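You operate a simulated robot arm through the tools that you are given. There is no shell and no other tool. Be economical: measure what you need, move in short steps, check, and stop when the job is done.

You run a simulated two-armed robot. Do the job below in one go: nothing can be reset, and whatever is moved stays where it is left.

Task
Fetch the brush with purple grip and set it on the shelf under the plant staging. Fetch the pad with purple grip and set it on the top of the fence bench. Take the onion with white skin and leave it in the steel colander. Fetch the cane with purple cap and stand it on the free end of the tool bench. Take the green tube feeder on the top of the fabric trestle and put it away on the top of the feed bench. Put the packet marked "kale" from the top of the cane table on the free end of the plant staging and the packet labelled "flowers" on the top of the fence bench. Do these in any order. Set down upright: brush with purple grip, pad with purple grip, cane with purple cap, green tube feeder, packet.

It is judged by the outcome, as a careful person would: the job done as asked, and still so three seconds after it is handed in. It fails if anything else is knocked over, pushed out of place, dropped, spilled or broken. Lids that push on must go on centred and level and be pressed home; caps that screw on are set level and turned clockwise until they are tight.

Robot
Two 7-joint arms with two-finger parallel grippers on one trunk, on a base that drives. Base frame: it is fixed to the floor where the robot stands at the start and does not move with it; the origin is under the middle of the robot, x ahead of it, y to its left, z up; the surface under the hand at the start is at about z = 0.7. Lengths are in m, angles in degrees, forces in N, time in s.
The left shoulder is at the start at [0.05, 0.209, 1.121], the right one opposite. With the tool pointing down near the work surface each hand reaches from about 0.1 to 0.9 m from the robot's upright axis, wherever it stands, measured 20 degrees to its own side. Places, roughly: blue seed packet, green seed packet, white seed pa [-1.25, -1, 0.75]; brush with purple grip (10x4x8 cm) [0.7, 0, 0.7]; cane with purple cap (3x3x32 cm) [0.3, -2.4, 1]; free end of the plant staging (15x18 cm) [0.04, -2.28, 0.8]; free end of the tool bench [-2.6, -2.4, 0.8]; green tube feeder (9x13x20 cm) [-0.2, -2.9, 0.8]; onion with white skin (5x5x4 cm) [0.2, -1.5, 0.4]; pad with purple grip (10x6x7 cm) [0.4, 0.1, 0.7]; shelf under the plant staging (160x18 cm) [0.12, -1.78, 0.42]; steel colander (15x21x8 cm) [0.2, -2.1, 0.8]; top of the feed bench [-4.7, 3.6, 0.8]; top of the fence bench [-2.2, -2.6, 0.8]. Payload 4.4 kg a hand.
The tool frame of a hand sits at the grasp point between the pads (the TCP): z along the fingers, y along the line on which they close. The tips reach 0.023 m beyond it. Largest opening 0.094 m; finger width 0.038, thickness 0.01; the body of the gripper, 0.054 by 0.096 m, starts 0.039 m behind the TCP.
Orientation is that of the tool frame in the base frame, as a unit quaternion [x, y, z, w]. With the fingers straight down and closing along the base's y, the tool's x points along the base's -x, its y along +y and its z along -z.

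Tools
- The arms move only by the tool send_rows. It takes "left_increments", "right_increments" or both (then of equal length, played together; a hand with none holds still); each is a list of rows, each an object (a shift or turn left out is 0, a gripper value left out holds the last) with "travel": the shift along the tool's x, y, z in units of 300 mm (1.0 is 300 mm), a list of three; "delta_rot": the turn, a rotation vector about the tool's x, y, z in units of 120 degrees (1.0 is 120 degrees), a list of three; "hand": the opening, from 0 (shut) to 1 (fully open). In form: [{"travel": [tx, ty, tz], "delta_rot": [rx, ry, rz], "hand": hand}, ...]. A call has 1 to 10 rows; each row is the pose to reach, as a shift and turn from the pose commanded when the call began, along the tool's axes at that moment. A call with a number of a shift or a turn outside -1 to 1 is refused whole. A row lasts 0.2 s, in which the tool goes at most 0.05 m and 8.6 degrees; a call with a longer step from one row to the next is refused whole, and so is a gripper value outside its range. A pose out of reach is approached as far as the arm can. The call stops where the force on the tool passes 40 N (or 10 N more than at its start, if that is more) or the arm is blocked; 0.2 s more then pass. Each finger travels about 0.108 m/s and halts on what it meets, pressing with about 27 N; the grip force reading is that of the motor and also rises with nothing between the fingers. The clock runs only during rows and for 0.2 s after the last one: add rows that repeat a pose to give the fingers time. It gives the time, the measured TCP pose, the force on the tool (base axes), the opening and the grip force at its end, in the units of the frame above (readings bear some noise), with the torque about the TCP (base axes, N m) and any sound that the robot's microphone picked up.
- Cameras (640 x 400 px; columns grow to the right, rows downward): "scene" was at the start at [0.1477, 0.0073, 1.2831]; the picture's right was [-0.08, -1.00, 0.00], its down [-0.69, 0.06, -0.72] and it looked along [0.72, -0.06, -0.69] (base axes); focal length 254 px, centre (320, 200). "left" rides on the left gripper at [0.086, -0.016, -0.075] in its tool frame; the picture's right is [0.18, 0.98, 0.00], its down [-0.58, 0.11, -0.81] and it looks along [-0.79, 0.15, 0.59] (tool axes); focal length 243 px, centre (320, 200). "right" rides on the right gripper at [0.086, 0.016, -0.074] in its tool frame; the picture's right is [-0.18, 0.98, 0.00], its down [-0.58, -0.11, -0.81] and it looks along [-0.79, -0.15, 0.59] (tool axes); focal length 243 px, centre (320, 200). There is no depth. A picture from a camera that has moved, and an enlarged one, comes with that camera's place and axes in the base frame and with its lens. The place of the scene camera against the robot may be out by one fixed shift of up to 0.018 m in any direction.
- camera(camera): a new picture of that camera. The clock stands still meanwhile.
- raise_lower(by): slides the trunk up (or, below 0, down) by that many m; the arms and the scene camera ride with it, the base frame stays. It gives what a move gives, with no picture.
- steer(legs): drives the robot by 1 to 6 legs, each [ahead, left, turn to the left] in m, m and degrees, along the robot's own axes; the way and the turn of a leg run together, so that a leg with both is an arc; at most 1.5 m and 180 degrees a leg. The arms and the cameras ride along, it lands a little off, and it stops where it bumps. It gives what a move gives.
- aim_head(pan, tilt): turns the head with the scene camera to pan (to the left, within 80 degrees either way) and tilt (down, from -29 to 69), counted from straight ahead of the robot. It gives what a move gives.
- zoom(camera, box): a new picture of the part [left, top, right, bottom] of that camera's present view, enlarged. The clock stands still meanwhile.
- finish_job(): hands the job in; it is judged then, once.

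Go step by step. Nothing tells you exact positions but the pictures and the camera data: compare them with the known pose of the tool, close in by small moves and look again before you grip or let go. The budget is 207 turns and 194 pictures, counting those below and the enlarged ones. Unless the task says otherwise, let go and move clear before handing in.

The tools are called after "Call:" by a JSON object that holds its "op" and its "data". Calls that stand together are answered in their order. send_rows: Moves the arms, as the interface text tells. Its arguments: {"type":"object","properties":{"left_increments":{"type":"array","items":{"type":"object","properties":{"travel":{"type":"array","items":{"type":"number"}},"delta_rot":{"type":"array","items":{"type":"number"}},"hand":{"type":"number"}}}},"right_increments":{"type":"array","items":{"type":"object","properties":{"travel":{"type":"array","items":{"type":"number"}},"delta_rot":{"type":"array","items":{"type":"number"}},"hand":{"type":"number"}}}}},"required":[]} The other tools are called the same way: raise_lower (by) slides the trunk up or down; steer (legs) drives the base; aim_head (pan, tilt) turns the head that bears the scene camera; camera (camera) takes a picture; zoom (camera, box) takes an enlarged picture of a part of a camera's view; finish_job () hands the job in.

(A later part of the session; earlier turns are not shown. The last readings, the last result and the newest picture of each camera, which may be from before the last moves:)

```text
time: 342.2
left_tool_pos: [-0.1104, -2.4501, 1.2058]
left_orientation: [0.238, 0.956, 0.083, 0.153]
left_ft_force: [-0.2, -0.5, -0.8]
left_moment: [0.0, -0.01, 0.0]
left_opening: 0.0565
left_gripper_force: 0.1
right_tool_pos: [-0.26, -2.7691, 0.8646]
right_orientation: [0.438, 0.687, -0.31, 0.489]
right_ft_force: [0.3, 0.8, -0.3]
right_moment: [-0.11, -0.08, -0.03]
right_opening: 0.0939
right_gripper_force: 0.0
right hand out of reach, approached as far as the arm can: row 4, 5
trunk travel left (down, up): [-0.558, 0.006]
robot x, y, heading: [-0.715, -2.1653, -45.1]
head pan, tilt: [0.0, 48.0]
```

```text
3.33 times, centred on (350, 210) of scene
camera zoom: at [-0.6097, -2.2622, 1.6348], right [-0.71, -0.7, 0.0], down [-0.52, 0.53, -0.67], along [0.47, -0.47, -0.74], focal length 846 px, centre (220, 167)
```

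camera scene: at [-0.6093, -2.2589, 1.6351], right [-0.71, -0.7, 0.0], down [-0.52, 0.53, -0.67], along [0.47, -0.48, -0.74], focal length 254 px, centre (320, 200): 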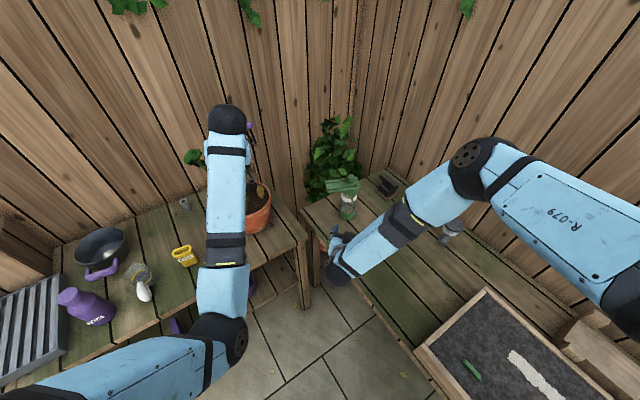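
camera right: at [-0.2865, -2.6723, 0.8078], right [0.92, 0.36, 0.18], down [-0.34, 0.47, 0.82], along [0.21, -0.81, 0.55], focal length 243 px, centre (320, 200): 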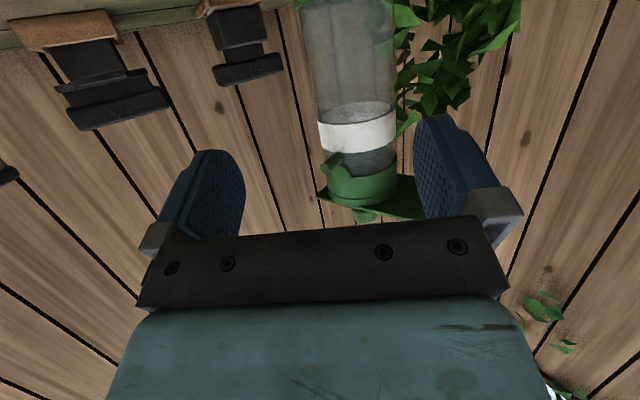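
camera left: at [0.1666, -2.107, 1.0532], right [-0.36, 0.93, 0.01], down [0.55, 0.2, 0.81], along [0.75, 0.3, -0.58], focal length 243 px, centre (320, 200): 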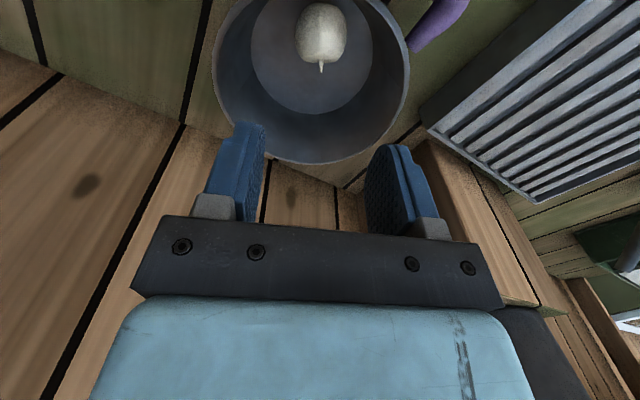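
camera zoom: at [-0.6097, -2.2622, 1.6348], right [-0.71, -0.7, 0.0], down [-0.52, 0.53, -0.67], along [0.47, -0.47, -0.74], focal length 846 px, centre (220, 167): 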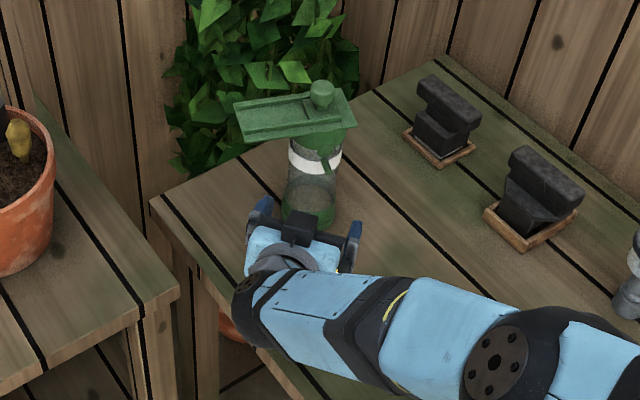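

Call:
{"op": "steer", "data": {"legs": [[0.085, -0.005, 0]]}}

Call:
{"op": "camera", "data": {"camera": "right"}}

Call:
{"op": "zoom", "data": {"camera": "scene", "box": [250, 130, 410, 290]}}

```text
time: 343.3
left_tool_pos: [-0.055, -2.5118, 1.2068]
left_orientation: [0.237, 0.956, 0.081, 0.153]
left_ft_force: [-0.3, 0.3, 0.0]
left_moment: [0.0, 0.02, 0.0]
left_opening: 0.0564
left_gripper_force: 0.0
right_tool_pos: [-0.2031, -2.8325, 0.867]
right_orientation: [0.439, 0.686, -0.311, 0.49]
right_ft_force: [-0.4, -0.1, -0.4]
right_moment: [-0.03, -0.02, 0.05]
right_opening: 0.0941
right_gripper_force: 0.0
trunk travel left (down, up): [-0.558, 0.006]
robot x, y, heading: [-0.656, -2.2334, -45.4]
head pan, tilt: [0.0, 48.0]
```

```text
31 pictures are left
camera right: at [-0.2293, -2.7366, 0.81], right [0.92, 0.36, 0.18], down [-0.34, 0.47, 0.81], along [0.21, -0.8, 0.56], focal length 243 px, centre (320, 200)
```

right: 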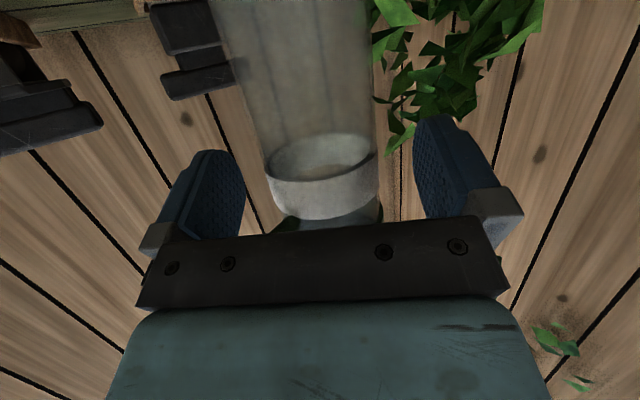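

```text
2.50 times, centred on (330, 210) of scene
camera zoom: at [-0.553, -2.3232, 1.6352], right [-0.71, -0.7, 0.0], down [-0.52, 0.53, -0.67], along [0.47, -0.48, -0.74], focal length 634 px, centre (295, 175)
```

zoom: 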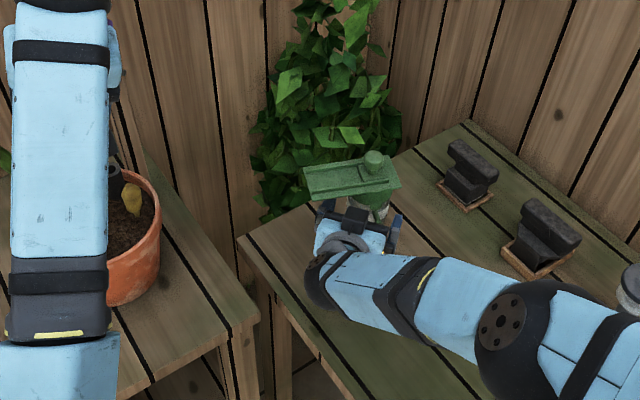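

Centred on the tube. I close.

Call:
{"op": "send_rows", "data": {"right_increments": [{"hand": 0.7}, {"hand": 0.4}, {"hand": 0.2}, {"hand": 0}, {"hand": 0}]}}

Call:
{"op": "send_rows", "data": {"right_increments": [{"travel": [-0.05, 0, -0.018]}, {"travel": [-0.15, 0, -0.05]}, {"travel": [-0.28, 0, -0.095]}, {"travel": [-0.41, 0, -0.14]}]}}

Call:
{"op": "camera", "data": {"camera": "right"}}

```text
time: 344.5
left_tool_pos: [-0.0535, -2.5126, 1.205]
left_orientation: [0.238, 0.955, 0.081, 0.154]
left_ft_force: [0.3, 0.4, 0.1]
left_moment: [0.03, 0.0, -0.01]
left_opening: 0.0568
left_gripper_force: 0.0
right_tool_pos: [-0.2021, -2.8325, 0.8669]
right_orientation: [0.438, 0.686, -0.311, 0.49]
right_ft_force: [0.1, -1.0, -0.1]
right_moment: [0.02, -0.02, 0.01]
right_opening: 0.0643
right_gripper_force: 27.3
trunk travel left (down, up): [-0.558, 0.006]
robot x, y, heading: [-0.6523, -2.2346, -45.4]
head pan, tilt: [0.0, 48.0]
```

```text
time: 345.5
left_tool_pos: [-0.0532, -2.5116, 1.2057]
left_orientation: [0.238, 0.956, 0.08, 0.153]
left_ft_force: [-0.3, 0.3, 0.2]
left_moment: [-0.02, -0.02, 0.0]
left_opening: 0.0566
left_gripper_force: 0.1
right_tool_pos: [-0.2004, -2.8325, 0.9951]
right_orientation: [0.438, 0.686, -0.311, 0.49]
right_ft_force: [0.1, 0.2, -1.2]
right_moment: [0.02, 0.04, 0.0]
right_opening: 0.0644
right_gripper_force: 27.4
trunk travel left (down, up): [-0.558, 0.006]
robot x, y, heading: [-0.6536, -2.2359, -45.5]
head pan, tilt: [0.0, 48.0]
```

```text
29 pictures are left
camera right: at [-0.2267, -2.7357, 0.9379], right [0.92, 0.36, 0.18], down [-0.34, 0.47, 0.81], along [0.21, -0.8, 0.56], focal length 243 px, centre (320, 200)
```

right: 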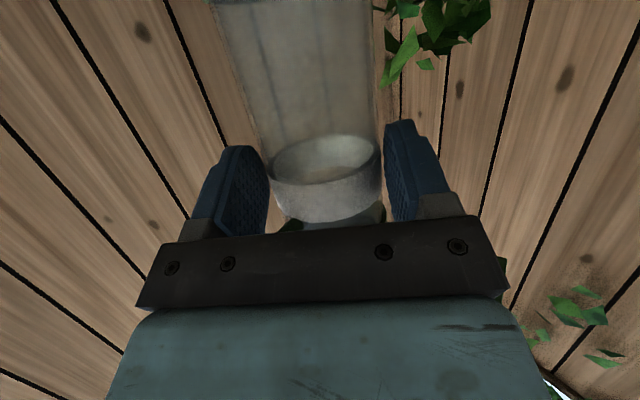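

The feeder is held. I back away diagonally and bring the left hand upright again.

Call:
{"op": "steer", "data": {"legs": [[-0.5, 0, 0]]}}

Call:
{"op": "send_rows", "data": {"left_increments": [{"delta_rot": [0.037, 0.041, 0]}, {"delta_rot": [0.075, 0.082, 0]}, {"delta_rot": [0.112, 0.124, 0]}]}}

Call:
{"op": "send_rows", "data": {"left_increments": [{"travel": [0.05, 0.05, 0], "delta_rot": [0, 0, -0.065]}, {"travel": [0.1, 0.1, 0], "delta_rot": [0, 0, -0.13]}, {"travel": [0.15, 0.15, 0], "delta_rot": [0, 0, -0.195]}, {"travel": [0.2, 0.2, 0], "delta_rot": [0, 0, -0.26]}, {"travel": [0.25, 0.25, 0], "delta_rot": [0, 0, -0.325]}, {"travel": [0.3, 0.3, 0], "delta_rot": [0, 0, -0.39]}, {"travel": [0.3, 0.3, 0], "delta_rot": [0, 0, -0.45]}, {"travel": [0.3, 0.3, 0], "delta_rot": [0, 0, -0.5]}]}}

```text
time: 348.5
left_tool_pos: [-0.4075, -2.1536, 1.2067]
left_orientation: [0.236, 0.956, 0.082, 0.155]
left_ft_force: [0.2, -0.8, -0.2]
left_moment: [0.0, 0.03, 0.03]
left_opening: 0.0563
left_gripper_force: 0.1
right_tool_pos: [-0.5525, -2.4739, 0.9936]
right_orientation: [0.437, 0.687, -0.31, 0.49]
right_ft_force: [0.5, -0.4, -1.0]
right_moment: [0.07, 0.01, -0.02]
right_opening: 0.0646
right_gripper_force: 27.0
trunk travel left (down, up): [-0.558, 0.006]
robot x, y, heading: [-1.008, -1.8751, -45.1]
head pan, tilt: [0.0, 48.0]
```

```text
time: 349.5
left_tool_pos: [-0.3405, -2.1241, 1.172]
left_orientation: [0.212, 0.976, 0.034, 0.024]
left_ft_force: [-0.2, 0.0, 0.5]
left_moment: [-0.02, 0.0, 0.02]
left_opening: 0.0564
left_gripper_force: 0.0
left hand out of reach, approached as far as the arm can: row 2, 3
right_tool_pos: [-0.5546, -2.472, 0.9938]
right_orientation: [0.437, 0.687, -0.311, 0.49]
right_ft_force: [0.6, 0.5, -0.9]
right_moment: [0.05, 0.03, -0.02]
right_opening: 0.0643
right_gripper_force: 27.3
trunk travel left (down, up): [-0.558, 0.006]
robot x, y, heading: [-1.007, -1.8785, -44.8]
head pan, tilt: [0.0, 48.0]
stopped in row 3 (left hand): the arm was blocked; the commanded pose is now the measured one
```

```text
time: 351.5
left_tool_pos: [-0.3233, -1.9635, 1.193]
left_orientation: [-0.337, 0.936, 0.024, 0.095]
left_ft_force: [0.0, -0.6, -0.1]
left_moment: [0.02, 0.02, 0.03]
left_opening: 0.0565
left_gripper_force: 0.1
left hand out of reach, approached as far as the arm can: row 4, 5, 6, 7, 8
right_tool_pos: [-0.5546, -2.4729, 0.9929]
right_orientation: [0.437, 0.687, -0.311, 0.49]
right_ft_force: [-0.3, -0.5, -1.5]
right_moment: [0.03, 0.03, 0.02]
right_opening: 0.0644
right_gripper_force: 27.2
trunk travel left (down, up): [-0.558, 0.006]
robot x, y, heading: [-1.0109, -1.8781, -45.4]
head pan, tilt: [0.0, 48.0]
stopped in row 8 (left hand): the arm was blocked; the commanded pose is now the measured one
```

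Call:
{"op": "send_rows", "data": {"right_increments": [{"travel": [-0.013, -0.12, -0.092]}, {"travel": [-0.025, -0.24, -0.185]}, {"travel": [-0.037, -0.36, -0.277]}, {"travel": [-0.05, -0.485, -0.37]}, {"travel": [-0.062, -0.605, -0.462]}, {"travel": [-0.075, -0.725, -0.555]}, {"travel": [-0.087, -0.85, -0.647]}, {"travel": [-0.1, -0.97, -0.74]}]}}

Call:
{"op": "steer", "data": {"legs": [[0, 0, 45.3]]}}

Call:
{"op": "steer", "data": {"legs": [[-0.98, -0.07, 0], [0, 0.78, 0]]}}

Call:
{"op": "camera", "data": {"camera": "scene"}}

```text
time: 353.3
left_tool_pos: [-0.3257, -1.9625, 1.1926]
left_orientation: [-0.337, 0.936, 0.024, 0.095]
left_ft_force: [0.1, -0.6, 0.4]
left_moment: [0.0, 0.01, 0.02]
left_opening: 0.0561
left_gripper_force: 0.1
right_tool_pos: [-0.8269, -2.3667, 1.1301]
right_orientation: [0.448, 0.685, -0.318, 0.478]
right_ft_force: [-0.2, 0.2, -2.5]
right_moment: [0.05, 0.03, 0.03]
right_opening: 0.0643
right_gripper_force: 27.1
right hand out of reach, approached as far as the arm can: row 4, 5, 6, 7, 8
trunk travel left (down, up): [-0.558, 0.006]
robot x, y, heading: [-1.0091, -1.8765, -45.0]
head pan, tilt: [0.0, 48.0]
```

```text
time: 355.7
left_tool_pos: [-0.4541, -1.4647, 1.1919]
left_orientation: [-0.662, 0.743, 0.059, 0.079]
left_ft_force: [0.4, 0.1, -0.6]
left_moment: [0.0, 0.03, 0.02]
left_opening: 0.0565
left_gripper_force: 0.1
right_tool_pos: [-0.5376, -2.1025, 1.1283]
right_orientation: [0.159, 0.803, -0.117, 0.562]
right_ft_force: [-0.1, 0.9, -0.9]
right_moment: [0.04, 0.01, 0.02]
right_opening: 0.0643
right_gripper_force: 26.3
trunk travel left (down, up): [-0.558, 0.006]
robot x, y, heading: [-1.0105, -1.8765, -1.5]
head pan, tilt: [0.0, 48.0]
```

```text
time: 367.5
left_tool_pos: [-1.4496, -0.7414, 1.1927]
left_orientation: [-0.674, 0.733, 0.06, 0.078]
left_ft_force: [-0.7, 1.1, 0.6]
left_moment: [0.01, -0.03, 0.0]
left_opening: 0.0565
left_gripper_force: 0.1
right_tool_pos: [-1.5133, -1.3828, 1.127]
right_orientation: [0.148, 0.805, -0.11, 0.564]
right_ft_force: [0.1, -0.2, -2.0]
right_moment: [0.05, 0.04, -0.04]
right_opening: 0.0638
right_gripper_force: 27.1
trunk travel left (down, up): [-0.558, 0.006]
robot x, y, heading: [-1.9918, -1.1714, 0.4]
head pan, tilt: [0.0, 48.0]
```

```text
28 pictures are left
camera scene: at [-1.8468, -1.1545, 1.6351], right [0.01, -1.0, 0.0], down [-0.74, 0.0, -0.67], along [0.67, 0.0, -0.74], focal length 254 px, centre (320, 200)
```

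scene: 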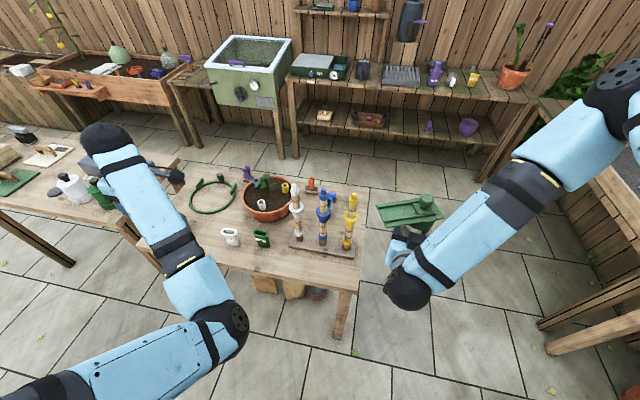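

Good standing place. I lower the trunk 0.2 m and bring the left hand upright above FLOWERS.

Call:
{"op": "raise_lower", "data": {"by": -0.2}}

Call:
{"op": "send_rows", "data": {"left_increments": [{"travel": [0.11, -0.09, 0], "delta_rot": [-0.004, 0.047, 0.034], "hand": 0.65}, {"travel": [0.22, -0.18, 0], "delta_rot": [-0.008, 0.094, 0.068]}, {"travel": [0.33, -0.27, 0], "delta_rot": [-0.008, 0.094, 0.068]}, {"travel": [0.44, -0.36, 0.0], "delta_rot": [-0.008, 0.094, 0.068]}, {"travel": [0.55, -0.45, 0.01], "delta_rot": [-0.008, 0.094, 0.068]}, {"travel": [0.65, -0.53, 0.013], "delta_rot": [-0.008, 0.094, 0.068]}]}}

Call:
{"op": "camera", "data": {"camera": "left"}}

```text
time: 369.7
left_tool_pos: [-1.4495, -0.7413, 0.993]
left_orientation: [-0.673, 0.733, 0.06, 0.078]
left_ft_force: [0.9, -0.2, -0.3]
left_moment: [0.0, 0.02, -0.01]
left_opening: 0.0563
left_gripper_force: 0.0
right_tool_pos: [-1.5124, -1.3828, 0.9276]
right_orientation: [0.147, 0.805, -0.109, 0.564]
right_ft_force: [-0.1, 0.2, -1.7]
right_moment: [0.03, 0.07, -0.02]
right_opening: 0.0638
right_gripper_force: 27.0
trunk travel left (down, up): [-0.358, 0.206]
robot x, y, heading: [-1.9908, -1.1701, 0.4]
head pan, tilt: [0.0, 48.0]
```

```text
time: 371.3
left_tool_pos: [-1.3005, -0.8966, 0.958]
left_orientation: [-0.641, 0.767, 0.022, 0.018]
left_ft_force: [-0.3, 0.3, -0.1]
left_moment: [-0.01, -0.01, 0.01]
left_opening: 0.0611
left_gripper_force: 0.0
left hand out of reach, approached as far as the arm can: row 2
right_tool_pos: [-1.5138, -1.3819, 0.928]
right_orientation: [0.148, 0.806, -0.11, 0.563]
right_ft_force: [-0.2, -0.2, -2.5]
right_moment: [0.0, 0.03, 0.03]
right_opening: 0.0636
right_gripper_force: 26.7
trunk travel left (down, up): [-0.358, 0.206]
robot x, y, heading: [-1.9935, -1.1705, 0.4]
head pan, tilt: [0.0, 48.0]
stopped in row 6 (left hand): the arm was blocked; the commanded pose is now the measured one
```

```text
27 pictures are left
camera left: at [-1.299, -0.9883, 1.0256], right [-1.0, -0.01, 0.0], down [0.0, 0.54, 0.84], along [-0.01, 0.84, -0.54], focal length 243 px, centre (320, 200)
```

left: 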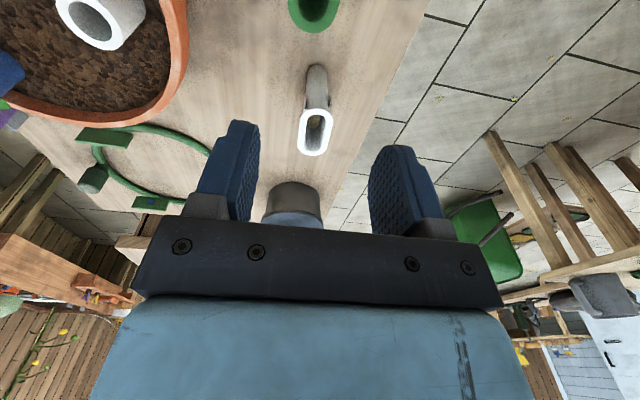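

Call:
{"op": "steer", "data": {"legs": [[0, -0.055, 0]]}}

Call:
{"op": "camera", "data": {"camera": "left"}}

```text
time: 372.4
left_tool_pos: [-1.3, -0.9516, 0.9563]
left_orientation: [-0.64, 0.768, 0.023, 0.019]
left_ft_force: [-0.4, 0.1, -0.4]
left_moment: [-0.01, 0.01, -0.02]
left_opening: 0.061
left_gripper_force: 0.1
right_tool_pos: [-1.5127, -1.4368, 0.9269]
right_orientation: [0.147, 0.805, -0.109, 0.564]
right_ft_force: [-0.3, -0.9, -1.7]
right_moment: [0.04, 0.06, 0.01]
right_opening: 0.0634
right_gripper_force: 26.9
trunk travel left (down, up): [-0.358, 0.206]
robot x, y, heading: [-1.9888, -1.222, 0.3]
head pan, tilt: [0.0, 48.0]
```

```text
26 pictures are left
camera left: at [-1.2988, -1.0431, 1.0244], right [-1.0, -0.01, 0.0], down [0.0, 0.54, 0.84], along [-0.01, 0.84, -0.54], focal length 243 px, centre (320, 200)
```

left: 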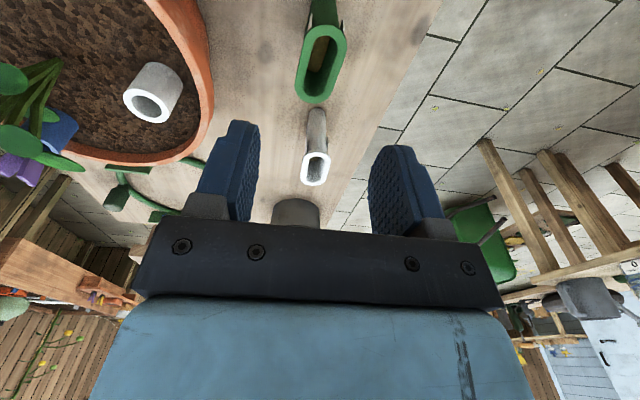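

Aligned over FLOWERS. I lower onto it.

Call:
{"op": "send_rows", "data": {"left_increments": [{"travel": [0.008, 0, 0.13]}, {"travel": [0.016, 0, 0.26]}, {"travel": [0.024, 0, 0.39]}, {"travel": [0.027, 0, 0.47]}]}}

Call:
{"op": "camera", "data": {"camera": "left"}}

```text
time: 373.1
left_tool_pos: [-1.294, -0.9435, 0.8945]
left_orientation: [-0.645, 0.763, 0.016, 0.029]
left_ft_force: [-1.5, 2.6, 16.0]
left_moment: [-1.91, -0.22, -0.17]
left_opening: 0.0608
left_gripper_force: 0.0
right_tool_pos: [-1.5133, -1.4356, 0.9269]
right_orientation: [0.148, 0.805, -0.109, 0.564]
right_ft_force: [-0.1, 0.0, -2.0]
right_moment: [0.01, 0.03, -0.02]
right_opening: 0.0635
right_gripper_force: 26.9
trunk travel left (down, up): [-0.358, 0.206]
robot x, y, heading: [-1.9938, -1.224, 0.3]
head pan, tilt: [0.0, 48.0]
stopped in row 3 (left hand): the force on the tool passed its limit at 57 N (the readings are from after the stop); the commanded pose is now the measured one
```

```text
25 pictures are left
camera left: at [-1.2935, -1.0354, 0.9631], right [-1.0, -0.02, -0.03], down [-0.03, 0.54, 0.84], along [0.0, 0.84, -0.54], focal length 243 px, centre (320, 200)
```

left: 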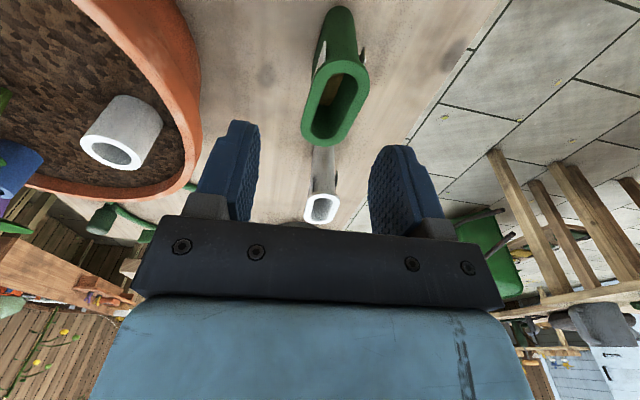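

The wrist camera bracket touched the white peg's top. I rise at once, and will turn the hand 90° so the bracket points back to me and grip the packet across its length.

Call:
{"op": "raise_lower", "data": {"by": 0.1}}

Call:
{"op": "send_rows", "data": {"left_increments": [{"delta_rot": [0, 0, 0.07], "hand": 0.9}, {"delta_rot": [0, 0, 0.14]}, {"delta_rot": [0, 0, 0.21]}, {"delta_rot": [0, 0, 0.28]}, {"delta_rot": [0, 0, 0.35]}, {"delta_rot": [0, 0, 0.42]}, {"delta_rot": [0, 0, 0.49]}, {"delta_rot": [0, 0, 0.56]}, {"delta_rot": [0, 0, 0.63]}, {"delta_rot": [0, 0, 0.7]}]}}

Call:
{"op": "zoom", "data": {"camera": "scene", "box": [190, 150, 390, 275]}}

Call:
{"op": "camera", "data": {"camera": "left"}}

```text
time: 374.4
left_tool_pos: [-1.2927, -0.9436, 0.9925]
left_orientation: [-0.644, 0.764, 0.017, 0.028]
left_ft_force: [-0.3, -0.4, 0.6]
left_moment: [-0.03, 0.04, 0.03]
left_opening: 0.0612
left_gripper_force: 0.1
right_tool_pos: [-1.513, -1.4354, 1.0268]
right_orientation: [0.148, 0.805, -0.109, 0.564]
right_ft_force: [0.1, 0.3, -2.0]
right_moment: [0.04, 0.03, -0.02]
right_opening: 0.0633
right_gripper_force: 26.9
trunk travel left (down, up): [-0.458, 0.106]
robot x, y, heading: [-1.9895, -1.223, 0.4]
head pan, tilt: [0.0, 48.0]
```

```text
time: 376.6
left_tool_pos: [-1.2934, -0.9438, 0.9931]
left_orientation: [0.034, 0.999, 0.029, 0.009]
left_ft_force: [0.4, 0.9, -0.4]
left_moment: [-0.02, -0.03, 0.0]
left_opening: 0.0848
left_gripper_force: 0.0
right_tool_pos: [-1.5118, -1.4353, 1.0275]
right_orientation: [0.148, 0.805, -0.11, 0.563]
right_ft_force: [0.7, 0.2, -1.2]
right_moment: [0.0, 0.06, 0.04]
right_opening: 0.0634
right_gripper_force: 27.2
trunk travel left (down, up): [-0.458, 0.106]
robot x, y, heading: [-1.9934, -1.2237, 0.4]
head pan, tilt: [0.0, 48.0]
```

```text
3.20 times, centred on (290, 212) of scene
camera zoom: at [-1.8463, -1.2079, 1.5351], right [0.01, -1.0, 0.0], down [-0.74, -0.01, -0.67], along [0.67, 0.01, -0.74], focal length 812 px, centre (416, 160)
```

zoom: 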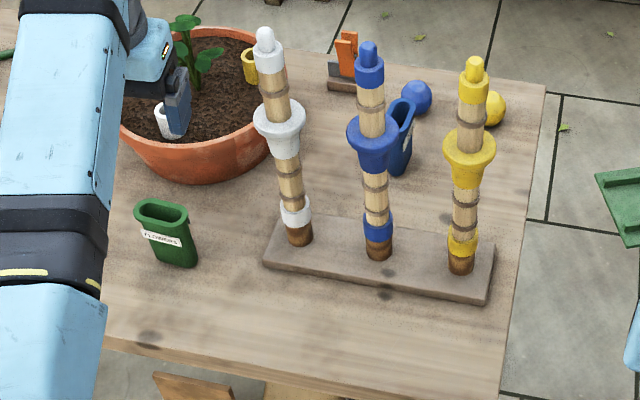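

```text
23 pictures are left
camera left: at [-1.3815, -0.9593, 1.0634], right [-0.12, 0.99, 0.06], down [0.57, 0.02, 0.82], along [0.81, 0.13, -0.57], focal length 243 px, centre (320, 200)
```

left: 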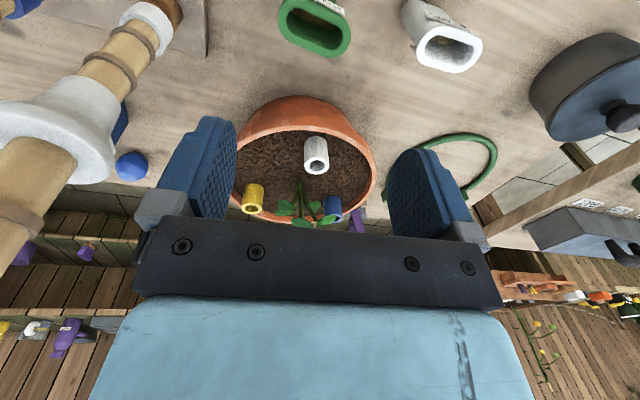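

Pegs are all standing. The bracket now points to me; I align and lower over FLOWERS.

Call:
{"op": "send_rows", "data": {"left_increments": [{"travel": [0.02, 0, 0.06], "delta_rot": [0, 0, 0.05]}, {"travel": [0.04, 0, 0.18], "delta_rot": [0, 0, 0.067]}, {"travel": [0.04, 0, 0.3], "delta_rot": [0, 0, 0.067]}, {"travel": [0.04, 0, 0.37], "delta_rot": [0, 0, 0.067]}]}}

Call:
{"op": "camera", "data": {"camera": "left"}}

```text
time: 377.6
left_tool_pos: [-1.3028, -0.9372, 0.8813]
left_orientation: [0.102, 0.994, 0.032, 0.007]
left_ft_force: [0.0, 0.2, 1.6]
left_moment: [0.03, 0.0, -0.02]
left_opening: 0.0846
left_gripper_force: 0.0
right_tool_pos: [-1.5122, -1.4355, 1.0265]
right_orientation: [0.148, 0.805, -0.11, 0.563]
right_ft_force: [0.0, -0.3, -2.2]
right_moment: [0.04, 0.04, -0.01]
right_opening: 0.0634
right_gripper_force: 26.3
trunk travel left (down, up): [-0.458, 0.106]
robot x, y, heading: [-1.9904, -1.2199, 0.3]
head pan, tilt: [0.0, 48.0]
```

```text
22 pictures are left
camera left: at [-1.3918, -0.9393, 0.9529], right [0.02, 1.0, 0.06], down [0.57, -0.06, 0.82], along [0.82, 0.02, -0.57], focal length 243 px, centre (320, 200)
```

left: 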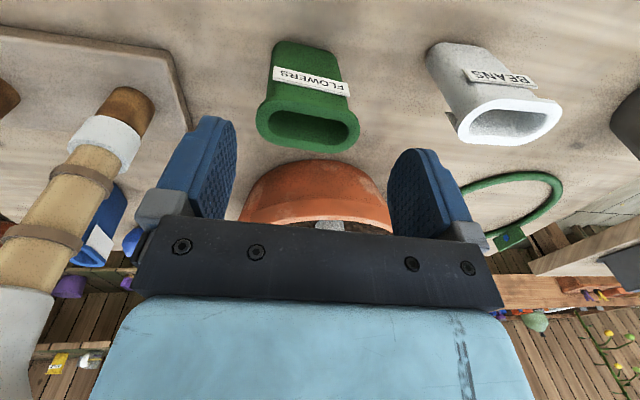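

Call:
{"op": "send_rows", "data": {"left_increments": [{"travel": [0.0, -0.014, 0.07]}, {"travel": [0.0, -0.027, 0.15]}, {"travel": [0.0, -0.03, 0.22]}]}}

Call:
{"op": "send_rows", "data": {"left_increments": [{"hand": 0.6}, {"hand": 0.3}, {"hand": 0}, {"hand": 0}]}}

Call:
{"op": "camera", "data": {"camera": "left"}}

```text
time: 378.4
left_tool_pos: [-1.3039, -0.942, 0.8164]
left_orientation: [0.102, 0.994, 0.031, 0.008]
left_ft_force: [-0.9, -0.4, -0.1]
left_moment: [-0.04, 0.0, -0.02]
left_opening: 0.0845
left_gripper_force: 0.0
right_tool_pos: [-1.5115, -1.4359, 1.0264]
right_orientation: [0.147, 0.806, -0.109, 0.563]
right_ft_force: [-0.3, 0.0, -0.8]
right_moment: [0.01, 0.05, -0.01]
right_opening: 0.0631
right_gripper_force: 26.8
trunk travel left (down, up): [-0.458, 0.106]
robot x, y, heading: [-1.9912, -1.2244, 0.5]
head pan, tilt: [0.0, 48.0]
```

```text
time: 379.4
left_tool_pos: [-1.303, -0.942, 0.8172]
left_orientation: [0.102, 0.994, 0.031, 0.007]
left_ft_force: [0.7, 0.0, 0.6]
left_moment: [-0.06, -0.03, -0.01]
left_opening: 0.0536
left_gripper_force: 26.8
right_tool_pos: [-1.5122, -1.4359, 1.0272]
right_orientation: [0.148, 0.805, -0.11, 0.564]
right_ft_force: [-0.7, 0.5, -1.4]
right_moment: [0.02, 0.04, 0.01]
right_opening: 0.063
right_gripper_force: 27.0
trunk travel left (down, up): [-0.458, 0.106]
robot x, y, heading: [-1.9905, -1.2215, 0.5]
head pan, tilt: [0.0, 48.0]
```

```text
21 pictures are left
camera left: at [-1.392, -0.9441, 0.8879], right [0.02, 1.0, 0.06], down [0.57, -0.06, 0.82], along [0.82, 0.02, -0.57], focal length 243 px, centre (320, 200)
```

left: 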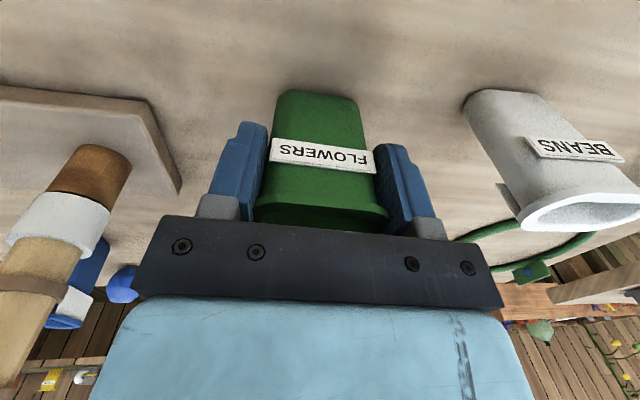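

FLOWERS is held. I lift it by trunk, then arm, then drive to the fence bench.

Call:
{"op": "raise_lower", "data": {"by": 0.1}}

Call:
{"op": "send_rows", "data": {"left_increments": [{"travel": [0.05, 0, -0.1]}, {"travel": [0.1, 0, -0.2]}, {"travel": [0.2, 0, -0.3]}, {"travel": [0.3, 0, -0.4]}, {"travel": [0.4, 0, -0.5]}]}}

Call:
{"op": "steer", "data": {"legs": [[-0.05, -0.4, 0], [0, 0, -90]]}}

Call:
{"op": "aim_head", "data": {"pan": 0, "tilt": 48}}

Call:
{"op": "camera", "data": {"camera": "scene"}}

```text
time: 380.7
left_tool_pos: [-1.3028, -0.9419, 0.9151]
left_orientation: [0.103, 0.994, 0.031, 0.007]
left_ft_force: [0.3, 0.6, -0.8]
left_moment: [0.05, 0.01, 0.01]
left_opening: 0.0533
left_gripper_force: 27.2
right_tool_pos: [-1.512, -1.4371, 1.1258]
right_orientation: [0.147, 0.805, -0.109, 0.564]
right_ft_force: [0.0, -0.3, -1.5]
right_moment: [0.06, 0.06, -0.01]
right_opening: 0.0633
right_gripper_force: 27.4
trunk travel left (down, up): [-0.558, 0.006]
robot x, y, heading: [-1.9899, -1.223, 0.3]
head pan, tilt: [0.0, 48.0]
```

```text
time: 381.9
left_tool_pos: [-1.4228, -0.9261, 1.0652]
left_orientation: [0.103, 0.994, 0.03, 0.007]
left_ft_force: [0.2, 0.5, -0.8]
left_moment: [-0.01, -0.04, 0.03]
left_opening: 0.0534
left_gripper_force: 26.8
right_tool_pos: [-1.5127, -1.436, 1.1281]
right_orientation: [0.148, 0.805, -0.11, 0.564]
right_ft_force: [0.4, -0.8, -0.8]
right_moment: [0.02, 0.0, -0.01]
right_opening: 0.0632
right_gripper_force: 26.5
trunk travel left (down, up): [-0.558, 0.006]
robot x, y, heading: [-1.989, -1.2216, 0.4]
head pan, tilt: [0.0, 48.0]
```

```text
time: 389.8
left_tool_pos: [-1.7377, -2.1919, 1.0645]
left_orientation: [0.774, 0.632, 0.017, 0.027]
left_ft_force: [-0.6, -0.6, -0.8]
left_moment: [0.04, 0.03, 0.01]
left_opening: 0.0535
left_gripper_force: 26.9
right_tool_pos: [-2.2487, -2.1042, 1.1262]
right_orientation: [0.673, 0.466, -0.475, 0.323]
right_ft_force: [0.4, -0.8, -1.9]
right_moment: [0.05, -0.01, 0.01]
right_opening: 0.0625
right_gripper_force: 26.8
trunk travel left (down, up): [-0.558, 0.006]
robot x, y, heading: [-2.0368, -1.629, -89.5]
head pan, tilt: [0.0, 48.0]
```

```text
time: 390.4
left_tool_pos: [-1.7388, -2.192, 1.066]
left_orientation: [0.774, 0.632, 0.017, 0.027]
left_ft_force: [1.6, -0.4, -0.7]
left_moment: [0.01, 0.05, 0.01]
left_opening: 0.0537
left_gripper_force: 27.0
right_tool_pos: [-2.2492, -2.1054, 1.1275]
right_orientation: [0.673, 0.466, -0.475, 0.322]
right_ft_force: [0.1, -0.2, -2.0]
right_moment: [0.05, -0.02, 0.03]
right_opening: 0.0623
right_gripper_force: 27.0
trunk travel left (down, up): [-0.558, 0.006]
robot x, y, heading: [-2.0397, -1.6227, -89.3]
head pan, tilt: [0.0, 48.0]
```

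```text
20 pictures are left
camera scene: at [-2.0374, -1.7574, 1.6351], right [-1.0, -0.01, 0.0], down [-0.01, 0.74, -0.67], along [0.01, -0.67, -0.74], focal length 254 px, centre (320, 200)
```

scene: 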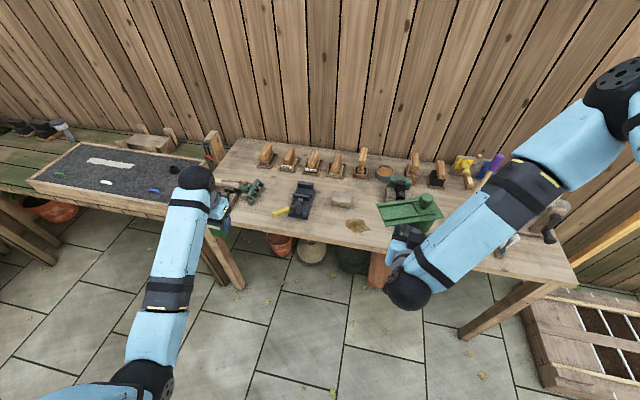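

The cane, pad and bench are undisturbed. I shift right and ahead, move the packet over the free spot at about [-2.17, -2.37].

Call:
{"op": "steer", "data": {"legs": [[0, -0.21, 0], [0.1, 0, 0]]}}

Call:
{"op": "send_rows", "data": {"left_increments": [{"travel": [-0.068, -0.11, -0.01]}, {"travel": [-0.136, -0.22, -0.01]}, {"travel": [-0.204, -0.33, -0.02]}, {"travel": [-0.272, -0.44, -0.03]}, {"travel": [-0.34, -0.55, -0.04]}, {"travel": [-0.408, -0.663, -0.04]}]}}

Call:
{"op": "camera", "data": {"camera": "left"}}

```text
time: 393.6
left_tool_pos: [-1.9518, -2.2946, 1.0662]
left_orientation: [0.776, 0.63, 0.017, 0.028]
left_ft_force: [-0.4, 0.4, -1.1]
left_moment: [-0.01, 0.01, -0.06]
left_opening: 0.0534
left_gripper_force: 27.0
right_tool_pos: [-2.4596, -2.2027, 1.1277]
right_orientation: [0.674, 0.465, -0.476, 0.321]
right_ft_force: [-0.2, -0.3, -1.4]
right_moment: [0.02, 0.0, 0.0]
right_opening: 0.0623
right_gripper_force: 27.0
trunk travel left (down, up): [-0.558, 0.006]
robot x, y, heading: [-2.2472, -1.725, -89.5]
head pan, tilt: [0.0, 48.0]
```

```text
time: 395.0
left_tool_pos: [-2.1716, -2.3744, 1.0649]
left_orientation: [0.776, 0.63, 0.017, 0.028]
left_ft_force: [-0.4, -0.3, -0.6]
left_moment: [0.01, -0.02, 0.0]
left_opening: 0.0535
left_gripper_force: 27.3
right_tool_pos: [-2.4614, -2.2041, 1.1273]
right_orientation: [0.674, 0.465, -0.475, 0.322]
right_ft_force: [-0.8, 0.6, -2.4]
right_moment: [0.05, -0.02, -0.01]
right_opening: 0.0622
right_gripper_force: 27.2
trunk travel left (down, up): [-0.558, 0.006]
robot x, y, heading: [-2.2469, -1.7274, -89.6]
head pan, tilt: [0.0, 48.0]
```

```text
19 pictures are left
camera left: at [-2.1748, -2.2843, 1.1377], right [1.0, -0.02, 0.06], down [-0.06, -0.57, 0.82], along [0.02, -0.82, -0.57], focal length 243 px, centre (320, 200)
```

left: 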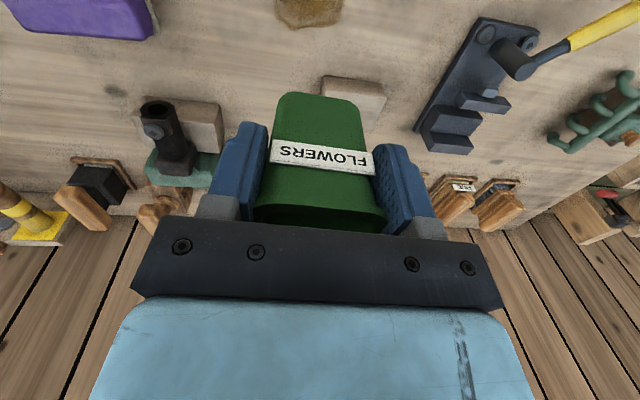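

There's a flat stone under this spot, so I shift to x ≈ -2.075 and lower there.

Call:
{"op": "send_rows", "data": {"left_increments": [{"travel": [0.05, 0.15, 0]}, {"travel": [0.096, 0.29, 0.0]}, {"travel": [0.096, 0.28, 0.14]}, {"travel": [0.096, 0.275, 0.28]}, {"travel": [0.096, 0.27, 0.42]}, {"travel": [0.096, 0.27, 0.53]}]}}

Call:
{"op": "camera", "data": {"camera": "left"}}

```text
time: 396.4
left_tool_pos: [-2.0786, -2.3641, 0.9101]
left_orientation: [0.776, 0.63, 0.016, 0.027]
left_ft_force: [0.5, 0.1, -0.2]
left_moment: [0.02, 0.0, 0.01]
left_opening: 0.0533
left_gripper_force: 27.3
right_tool_pos: [-2.4612, -2.2045, 1.127]
right_orientation: [0.674, 0.464, -0.477, 0.321]
right_ft_force: [-0.8, -0.1, -2.0]
right_moment: [0.07, -0.04, 0.01]
right_opening: 0.0623
right_gripper_force: 26.7
trunk travel left (down, up): [-0.558, 0.006]
robot x, y, heading: [-2.2492, -1.7279, -89.9]
head pan, tilt: [0.0, 48.0]
```

```text
18 pictures are left
camera left: at [-2.0801, -2.2743, 0.9821], right [1.0, -0.02, 0.06], down [-0.06, -0.57, 0.82], along [0.02, -0.82, -0.57], focal length 243 px, centre (320, 200)
```

left: 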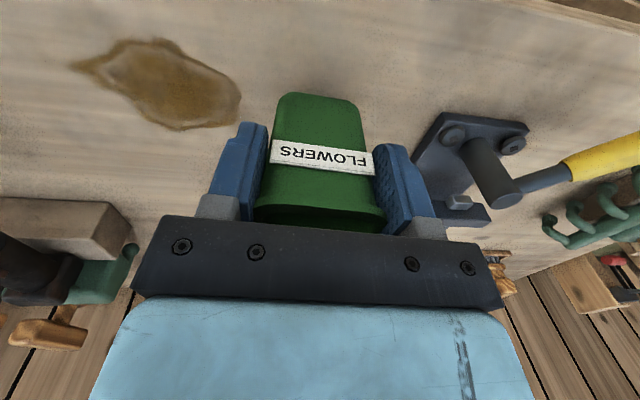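

Call:
{"op": "send_rows", "data": {"left_increments": [{"travel": [0, 0, 0.03]}, {"travel": [0, 0, 0.055]}, {"travel": [0, 0, 0.07]}]}}

Call:
{"op": "send_rows", "data": {"left_increments": [{"travel": [0, 0, 0.008]}, {"travel": [0, 0, 0.012]}]}}

Call:
{"op": "send_rows", "data": {"left_increments": [{"travel": [0, 0, 0.006]}, {"travel": [0, 0, 0.01]}]}}

```text
time: 397.2
left_tool_pos: [-2.0751, -2.3647, 0.8902]
left_orientation: [0.776, 0.63, 0.017, 0.027]
left_ft_force: [-0.1, 0.0, -0.4]
left_moment: [0.01, -0.01, 0.04]
left_opening: 0.0533
left_gripper_force: 26.7
right_tool_pos: [-2.4604, -2.2033, 1.128]
right_orientation: [0.674, 0.465, -0.476, 0.322]
right_ft_force: [0.8, -0.4, -1.9]
right_moment: [0.04, -0.04, 0.01]
right_opening: 0.0621
right_gripper_force: 27.5
trunk travel left (down, up): [-0.558, 0.006]
robot x, y, heading: [-2.2489, -1.7275, -89.6]
head pan, tilt: [0.0, 48.0]
```

```text
time: 397.8
left_tool_pos: [-2.0756, -2.3643, 0.8868]
left_orientation: [0.776, 0.63, 0.017, 0.027]
left_ft_force: [0.3, 1.0, -0.7]
left_moment: [0.01, 0.0, 0.01]
left_opening: 0.0535
left_gripper_force: 27.1
right_tool_pos: [-2.461, -2.2035, 1.1277]
right_orientation: [0.674, 0.465, -0.476, 0.322]
right_ft_force: [0.0, 0.0, -1.6]
right_moment: [0.04, -0.03, 0.01]
right_opening: 0.0621
right_gripper_force: 27.4
trunk travel left (down, up): [-0.558, 0.006]
robot x, y, heading: [-2.2479, -1.7274, -89.7]
head pan, tilt: [0.0, 48.0]
```

```text
time: 398.4
left_tool_pos: [-2.0757, -2.3653, 0.8865]
left_orientation: [0.776, 0.63, 0.016, 0.029]
left_ft_force: [-0.2, 1.8, 12.9]
left_moment: [0.16, 0.27, -0.04]
left_opening: 0.0534
left_gripper_force: 27.3
right_tool_pos: [-2.4614, -2.2043, 1.1269]
right_orientation: [0.674, 0.464, -0.476, 0.322]
right_ft_force: [0.1, 0.6, -1.6]
right_moment: [0.06, -0.01, -0.02]
right_opening: 0.0621
right_gripper_force: 27.3
trunk travel left (down, up): [-0.558, 0.006]
robot x, y, heading: [-2.2479, -1.729, -89.5]
head pan, tilt: [0.0, 48.0]
```

Contact at 12.9 N. I open the fingers only; then lift along the tool axis.

Call:
{"op": "send_rows", "data": {"left_increments": [{"hand": 0.62}, {"hand": 0.7}, {"hand": 0.78}, {"hand": 0.8}, {"travel": [0, 0, -0.05]}, {"travel": [0, 0, -0.18]}, {"travel": [0, 0, -0.32]}, {"travel": [0, 0, -0.46]}]}}

Call:
{"op": "camera", "data": {"camera": "left"}}

```text
time: 400.2
left_tool_pos: [-2.0837, -2.3623, 1.0226]
left_orientation: [0.776, 0.63, 0.018, 0.025]
left_ft_force: [-1.0, -0.4, 0.7]
left_moment: [0.03, 0.03, -0.02]
left_opening: 0.0752
left_gripper_force: 0.0
right_tool_pos: [-2.4612, -2.2036, 1.1273]
right_orientation: [0.674, 0.465, -0.476, 0.321]
right_ft_force: [0.4, -0.5, -1.9]
right_moment: [0.02, 0.0, 0.0]
right_opening: 0.0619
right_gripper_force: 27.3
trunk travel left (down, up): [-0.558, 0.006]
robot x, y, heading: [-2.2482, -1.7272, -89.6]
head pan, tilt: [0.0, 48.0]
```

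```text
17 pictures are left
camera left: at [-2.0858, -2.2735, 1.094], right [1.0, -0.02, 0.06], down [-0.06, -0.57, 0.82], along [0.02, -0.82, -0.58], focal length 243 px, centre (320, 200)
```

left: 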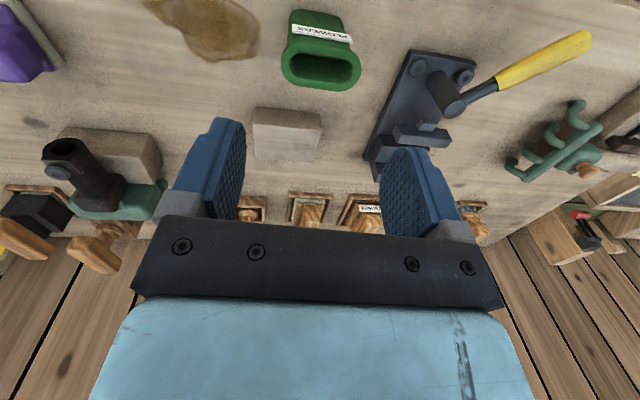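

FLOWERS stands upright on the fence bench. Now the feeder goes to the feed bench at [-4.7, 3.6]; I back off, turn west and scout the route.

Call:
{"op": "steer", "data": {"legs": [[-0.27, 0, 0], [0, 0, -90]]}}

Call:
{"op": "aim_head", "data": {"pan": -35, "tilt": 22}}

Call:
{"op": "camera", "data": {"camera": "scene"}}

```text
time: 402.2
left_tool_pos: [-2.08, -2.1022, 1.0217]
left_orientation: [0.774, 0.632, 0.016, 0.027]
left_ft_force: [-0.6, 0.6, 0.1]
left_moment: [0.02, 0.03, 0.02]
left_opening: 0.0753
left_gripper_force: 0.0
right_tool_pos: [-2.4589, -1.945, 1.1275]
right_orientation: [0.672, 0.468, -0.474, 0.323]
right_ft_force: [0.6, 0.4, -1.7]
right_moment: [0.05, -0.07, 0.0]
right_opening: 0.0618
right_gripper_force: 27.5
trunk travel left (down, up): [-0.558, 0.006]
robot x, y, heading: [-2.2516, -1.4656, -89.2]
head pan, tilt: [0.0, 48.0]
stopped in leg 1: the robot was blocked; the commanded pose is now the measured one
```

```text
time: 403.3
left_tool_pos: [-2.0797, -2.1032, 1.0228]
left_orientation: [0.774, 0.632, 0.017, 0.027]
left_ft_force: [0.3, -0.1, 1.0]
left_moment: [0.01, -0.01, -0.04]
left_opening: 0.0751
left_gripper_force: 0.1
right_tool_pos: [-2.4584, -1.947, 1.1272]
right_orientation: [0.672, 0.467, -0.475, 0.323]
right_ft_force: [0.9, -0.2, -1.8]
right_moment: [0.06, -0.01, 0.01]
right_opening: 0.0617
right_gripper_force: 27.3
trunk travel left (down, up): [-0.558, 0.006]
robot x, y, heading: [-2.2506, -1.4706, -89.5]
head pan, tilt: [-35.0, 22.0]
```

```text
16 pictures are left
camera scene: at [-2.3012, -1.5966, 1.6747], right [-0.83, 0.56, 0.0], down [0.21, 0.31, -0.93], along [-0.52, -0.77, -0.38], focal length 254 px, centre (320, 200)
```

scene: 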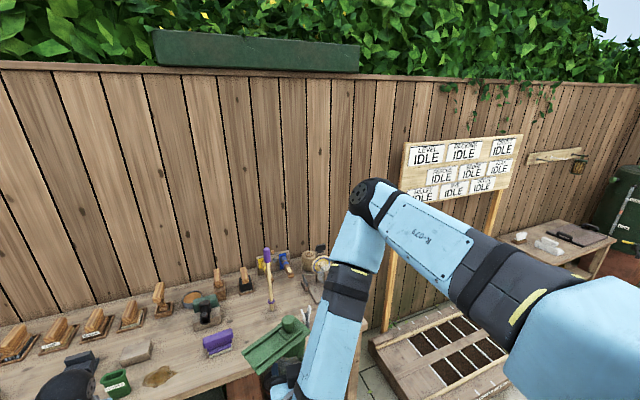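

The rear touched the tray table lightly. I move ahead a bit and then turn west.

Call:
{"op": "steer", "data": {"legs": [[0.13, 0, 0], [0, 0, -90]]}}

Call:
{"op": "aim_head", "data": {"pan": -40, "tilt": 20}}

Call:
{"op": "camera", "data": {"camera": "scene"}}

```text
time: 408.3
left_tool_pos: [-2.8782, -1.7859, 1.0212]
left_orientation: [0.996, -0.085, -0.006, 0.031]
left_ft_force: [0.1, 0.3, -0.4]
left_moment: [0.02, -0.01, -0.02]
left_opening: 0.0751
left_gripper_force: 0.0
right_tool_pos: [-2.7315, -1.4037, 1.1266]
right_orientation: [0.808, -0.134, -0.566, -0.1]
right_ft_force: [-0.2, 0.7, -1.7]
right_moment: [0.01, -0.07, 0.05]
right_opening: 0.0614
right_gripper_force: 26.9
trunk travel left (down, up): [-0.558, 0.006]
robot x, y, heading: [-2.2471, -1.5999, -177.9]
head pan, tilt: [-35.0, 22.0]
```

```text
time: 409.0
left_tool_pos: [-2.8785, -1.7859, 1.0232]
left_orientation: [0.996, -0.085, -0.006, 0.031]
left_ft_force: [-0.9, -0.1, 0.1]
left_moment: [-0.03, 0.0, 0.01]
left_opening: 0.0754
left_gripper_force: 0.1
right_tool_pos: [-2.7313, -1.4036, 1.1276]
right_orientation: [0.808, -0.134, -0.565, -0.1]
right_ft_force: [-0.6, 0.0, -1.4]
right_moment: [0.0, -0.03, 0.02]
right_opening: 0.0614
right_gripper_force: 26.5
trunk travel left (down, up): [-0.558, 0.006]
robot x, y, heading: [-2.2484, -1.5994, -177.7]
head pan, tilt: [-40.0, 20.0]
```

```text
15 pictures are left
camera scene: at [-2.3894, -1.5313, 1.6779], right [0.61, 0.79, 0.0], down [0.27, -0.21, -0.94], along [-0.74, 0.57, -0.34], focal length 254 px, centre (320, 200)
```

scene: 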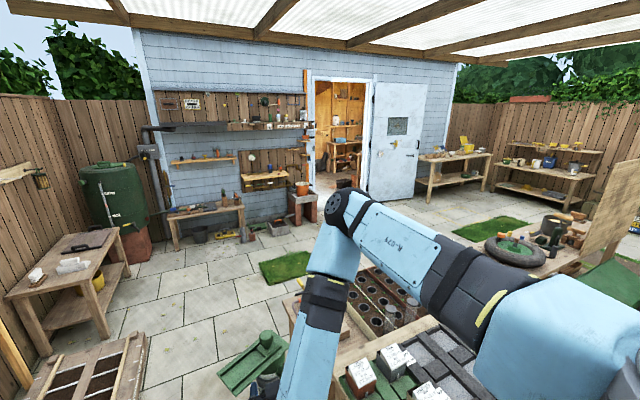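

The feed bench is the table near the shed door, about x -4.9…-4.45, y 2.3…4.3, facing east. I drive west past the tray table, then turn north.

Call:
{"op": "steer", "data": {"legs": [[1.25, -0.08, 0], [0, 0, -92], [0.7, 0.55, 0], [1.3, 0, 0]]}}

Call:
{"op": "aim_head", "data": {"pan": 10, "tilt": 28}}

Call:
{"op": "camera", "data": {"camera": "scene"}}

```text
time: 415.4
left_tool_pos: [-4.0947, -1.7144, 1.022]
left_orientation: [0.996, -0.086, -0.006, 0.031]
left_ft_force: [-0.4, 0.5, -0.7]
left_moment: [-0.01, -0.02, 0.01]
left_opening: 0.0751
left_gripper_force: 0.0
right_tool_pos: [-3.947, -1.3317, 1.1266]
right_orientation: [0.808, -0.135, -0.565, -0.101]
right_ft_force: [-0.5, -0.1, -1.4]
right_moment: [-0.04, -0.05, 0.04]
right_opening: 0.0614
right_gripper_force: 26.9
trunk travel left (down, up): [-0.558, 0.006]
robot x, y, heading: [-3.4634, -1.5287, -177.6]
head pan, tilt: [-40.0, 20.0]
stopped in leg 2: the robot was blocked; the commanded pose is now the measured one
```

```text
time: 416.6
left_tool_pos: [-4.0949, -1.7155, 1.0222]
left_orientation: [0.996, -0.086, -0.007, 0.031]
left_ft_force: [1.0, -0.4, 0.5]
left_moment: [0.02, 0.03, 0.0]
left_opening: 0.0752
left_gripper_force: 0.1
right_tool_pos: [-3.9478, -1.3317, 1.126]
right_orientation: [0.808, -0.134, -0.565, -0.101]
right_ft_force: [0.2, -0.4, -2.4]
right_moment: [0.01, -0.05, 0.01]
right_opening: 0.0608
right_gripper_force: 27.2
trunk travel left (down, up): [-0.558, 0.006]
robot x, y, heading: [-3.4615, -1.5278, -177.8]
head pan, tilt: [10.0, 28.0]
```

```text
14 pictures are left
camera scene: at [-3.6209, -1.5372, 1.6651], right [-0.21, 0.98, 0.0], down [0.46, 0.1, -0.88], along [-0.86, -0.19, -0.47], focal length 254 px, centre (320, 200)
```

scene: 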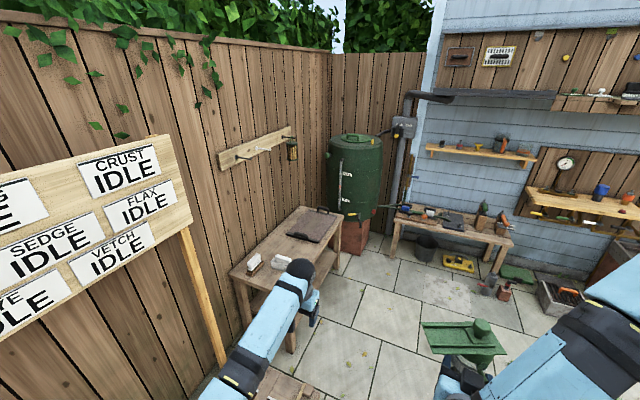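

Call:
{"op": "camera", "data": {"camera": "right"}}

Call:
{"op": "steer", "data": {"legs": [[0, -0.13, 0], [0, 0, -88]]}}

```text
13 pictures are left
camera right: at [-3.8584, -1.3797, 1.0713], right [-0.39, -0.91, 0.16], down [0.56, -0.09, 0.82], along [-0.73, 0.41, 0.54], focal length 243 px, centre (320, 200)
```

right: 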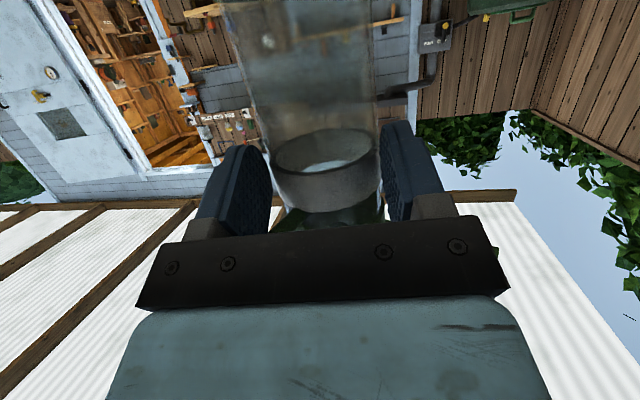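

```text
time: 422.1
left_tool_pos: [-3.6712, -0.7734, 1.0217]
left_orientation: [-0.653, 0.756, 0.026, -0.019]
left_ft_force: [-0.2, -1.1, 0.4]
left_moment: [-0.01, 0.02, 0.0]
left_opening: 0.0756
left_gripper_force: 0.0
right_tool_pos: [-3.2851, -0.9097, 1.1266]
right_orientation: [-0.485, 0.659, 0.335, 0.466]
right_ft_force: [0.8, -0.4, -1.8]
right_moment: [-0.08, 0.0, -0.02]
right_opening: 0.0605
right_gripper_force: 26.9
trunk travel left (down, up): [-0.558, 0.006]
robot x, y, heading: [-3.4665, -1.4024, 93.9]
head pan, tilt: [10.0, 28.0]
```

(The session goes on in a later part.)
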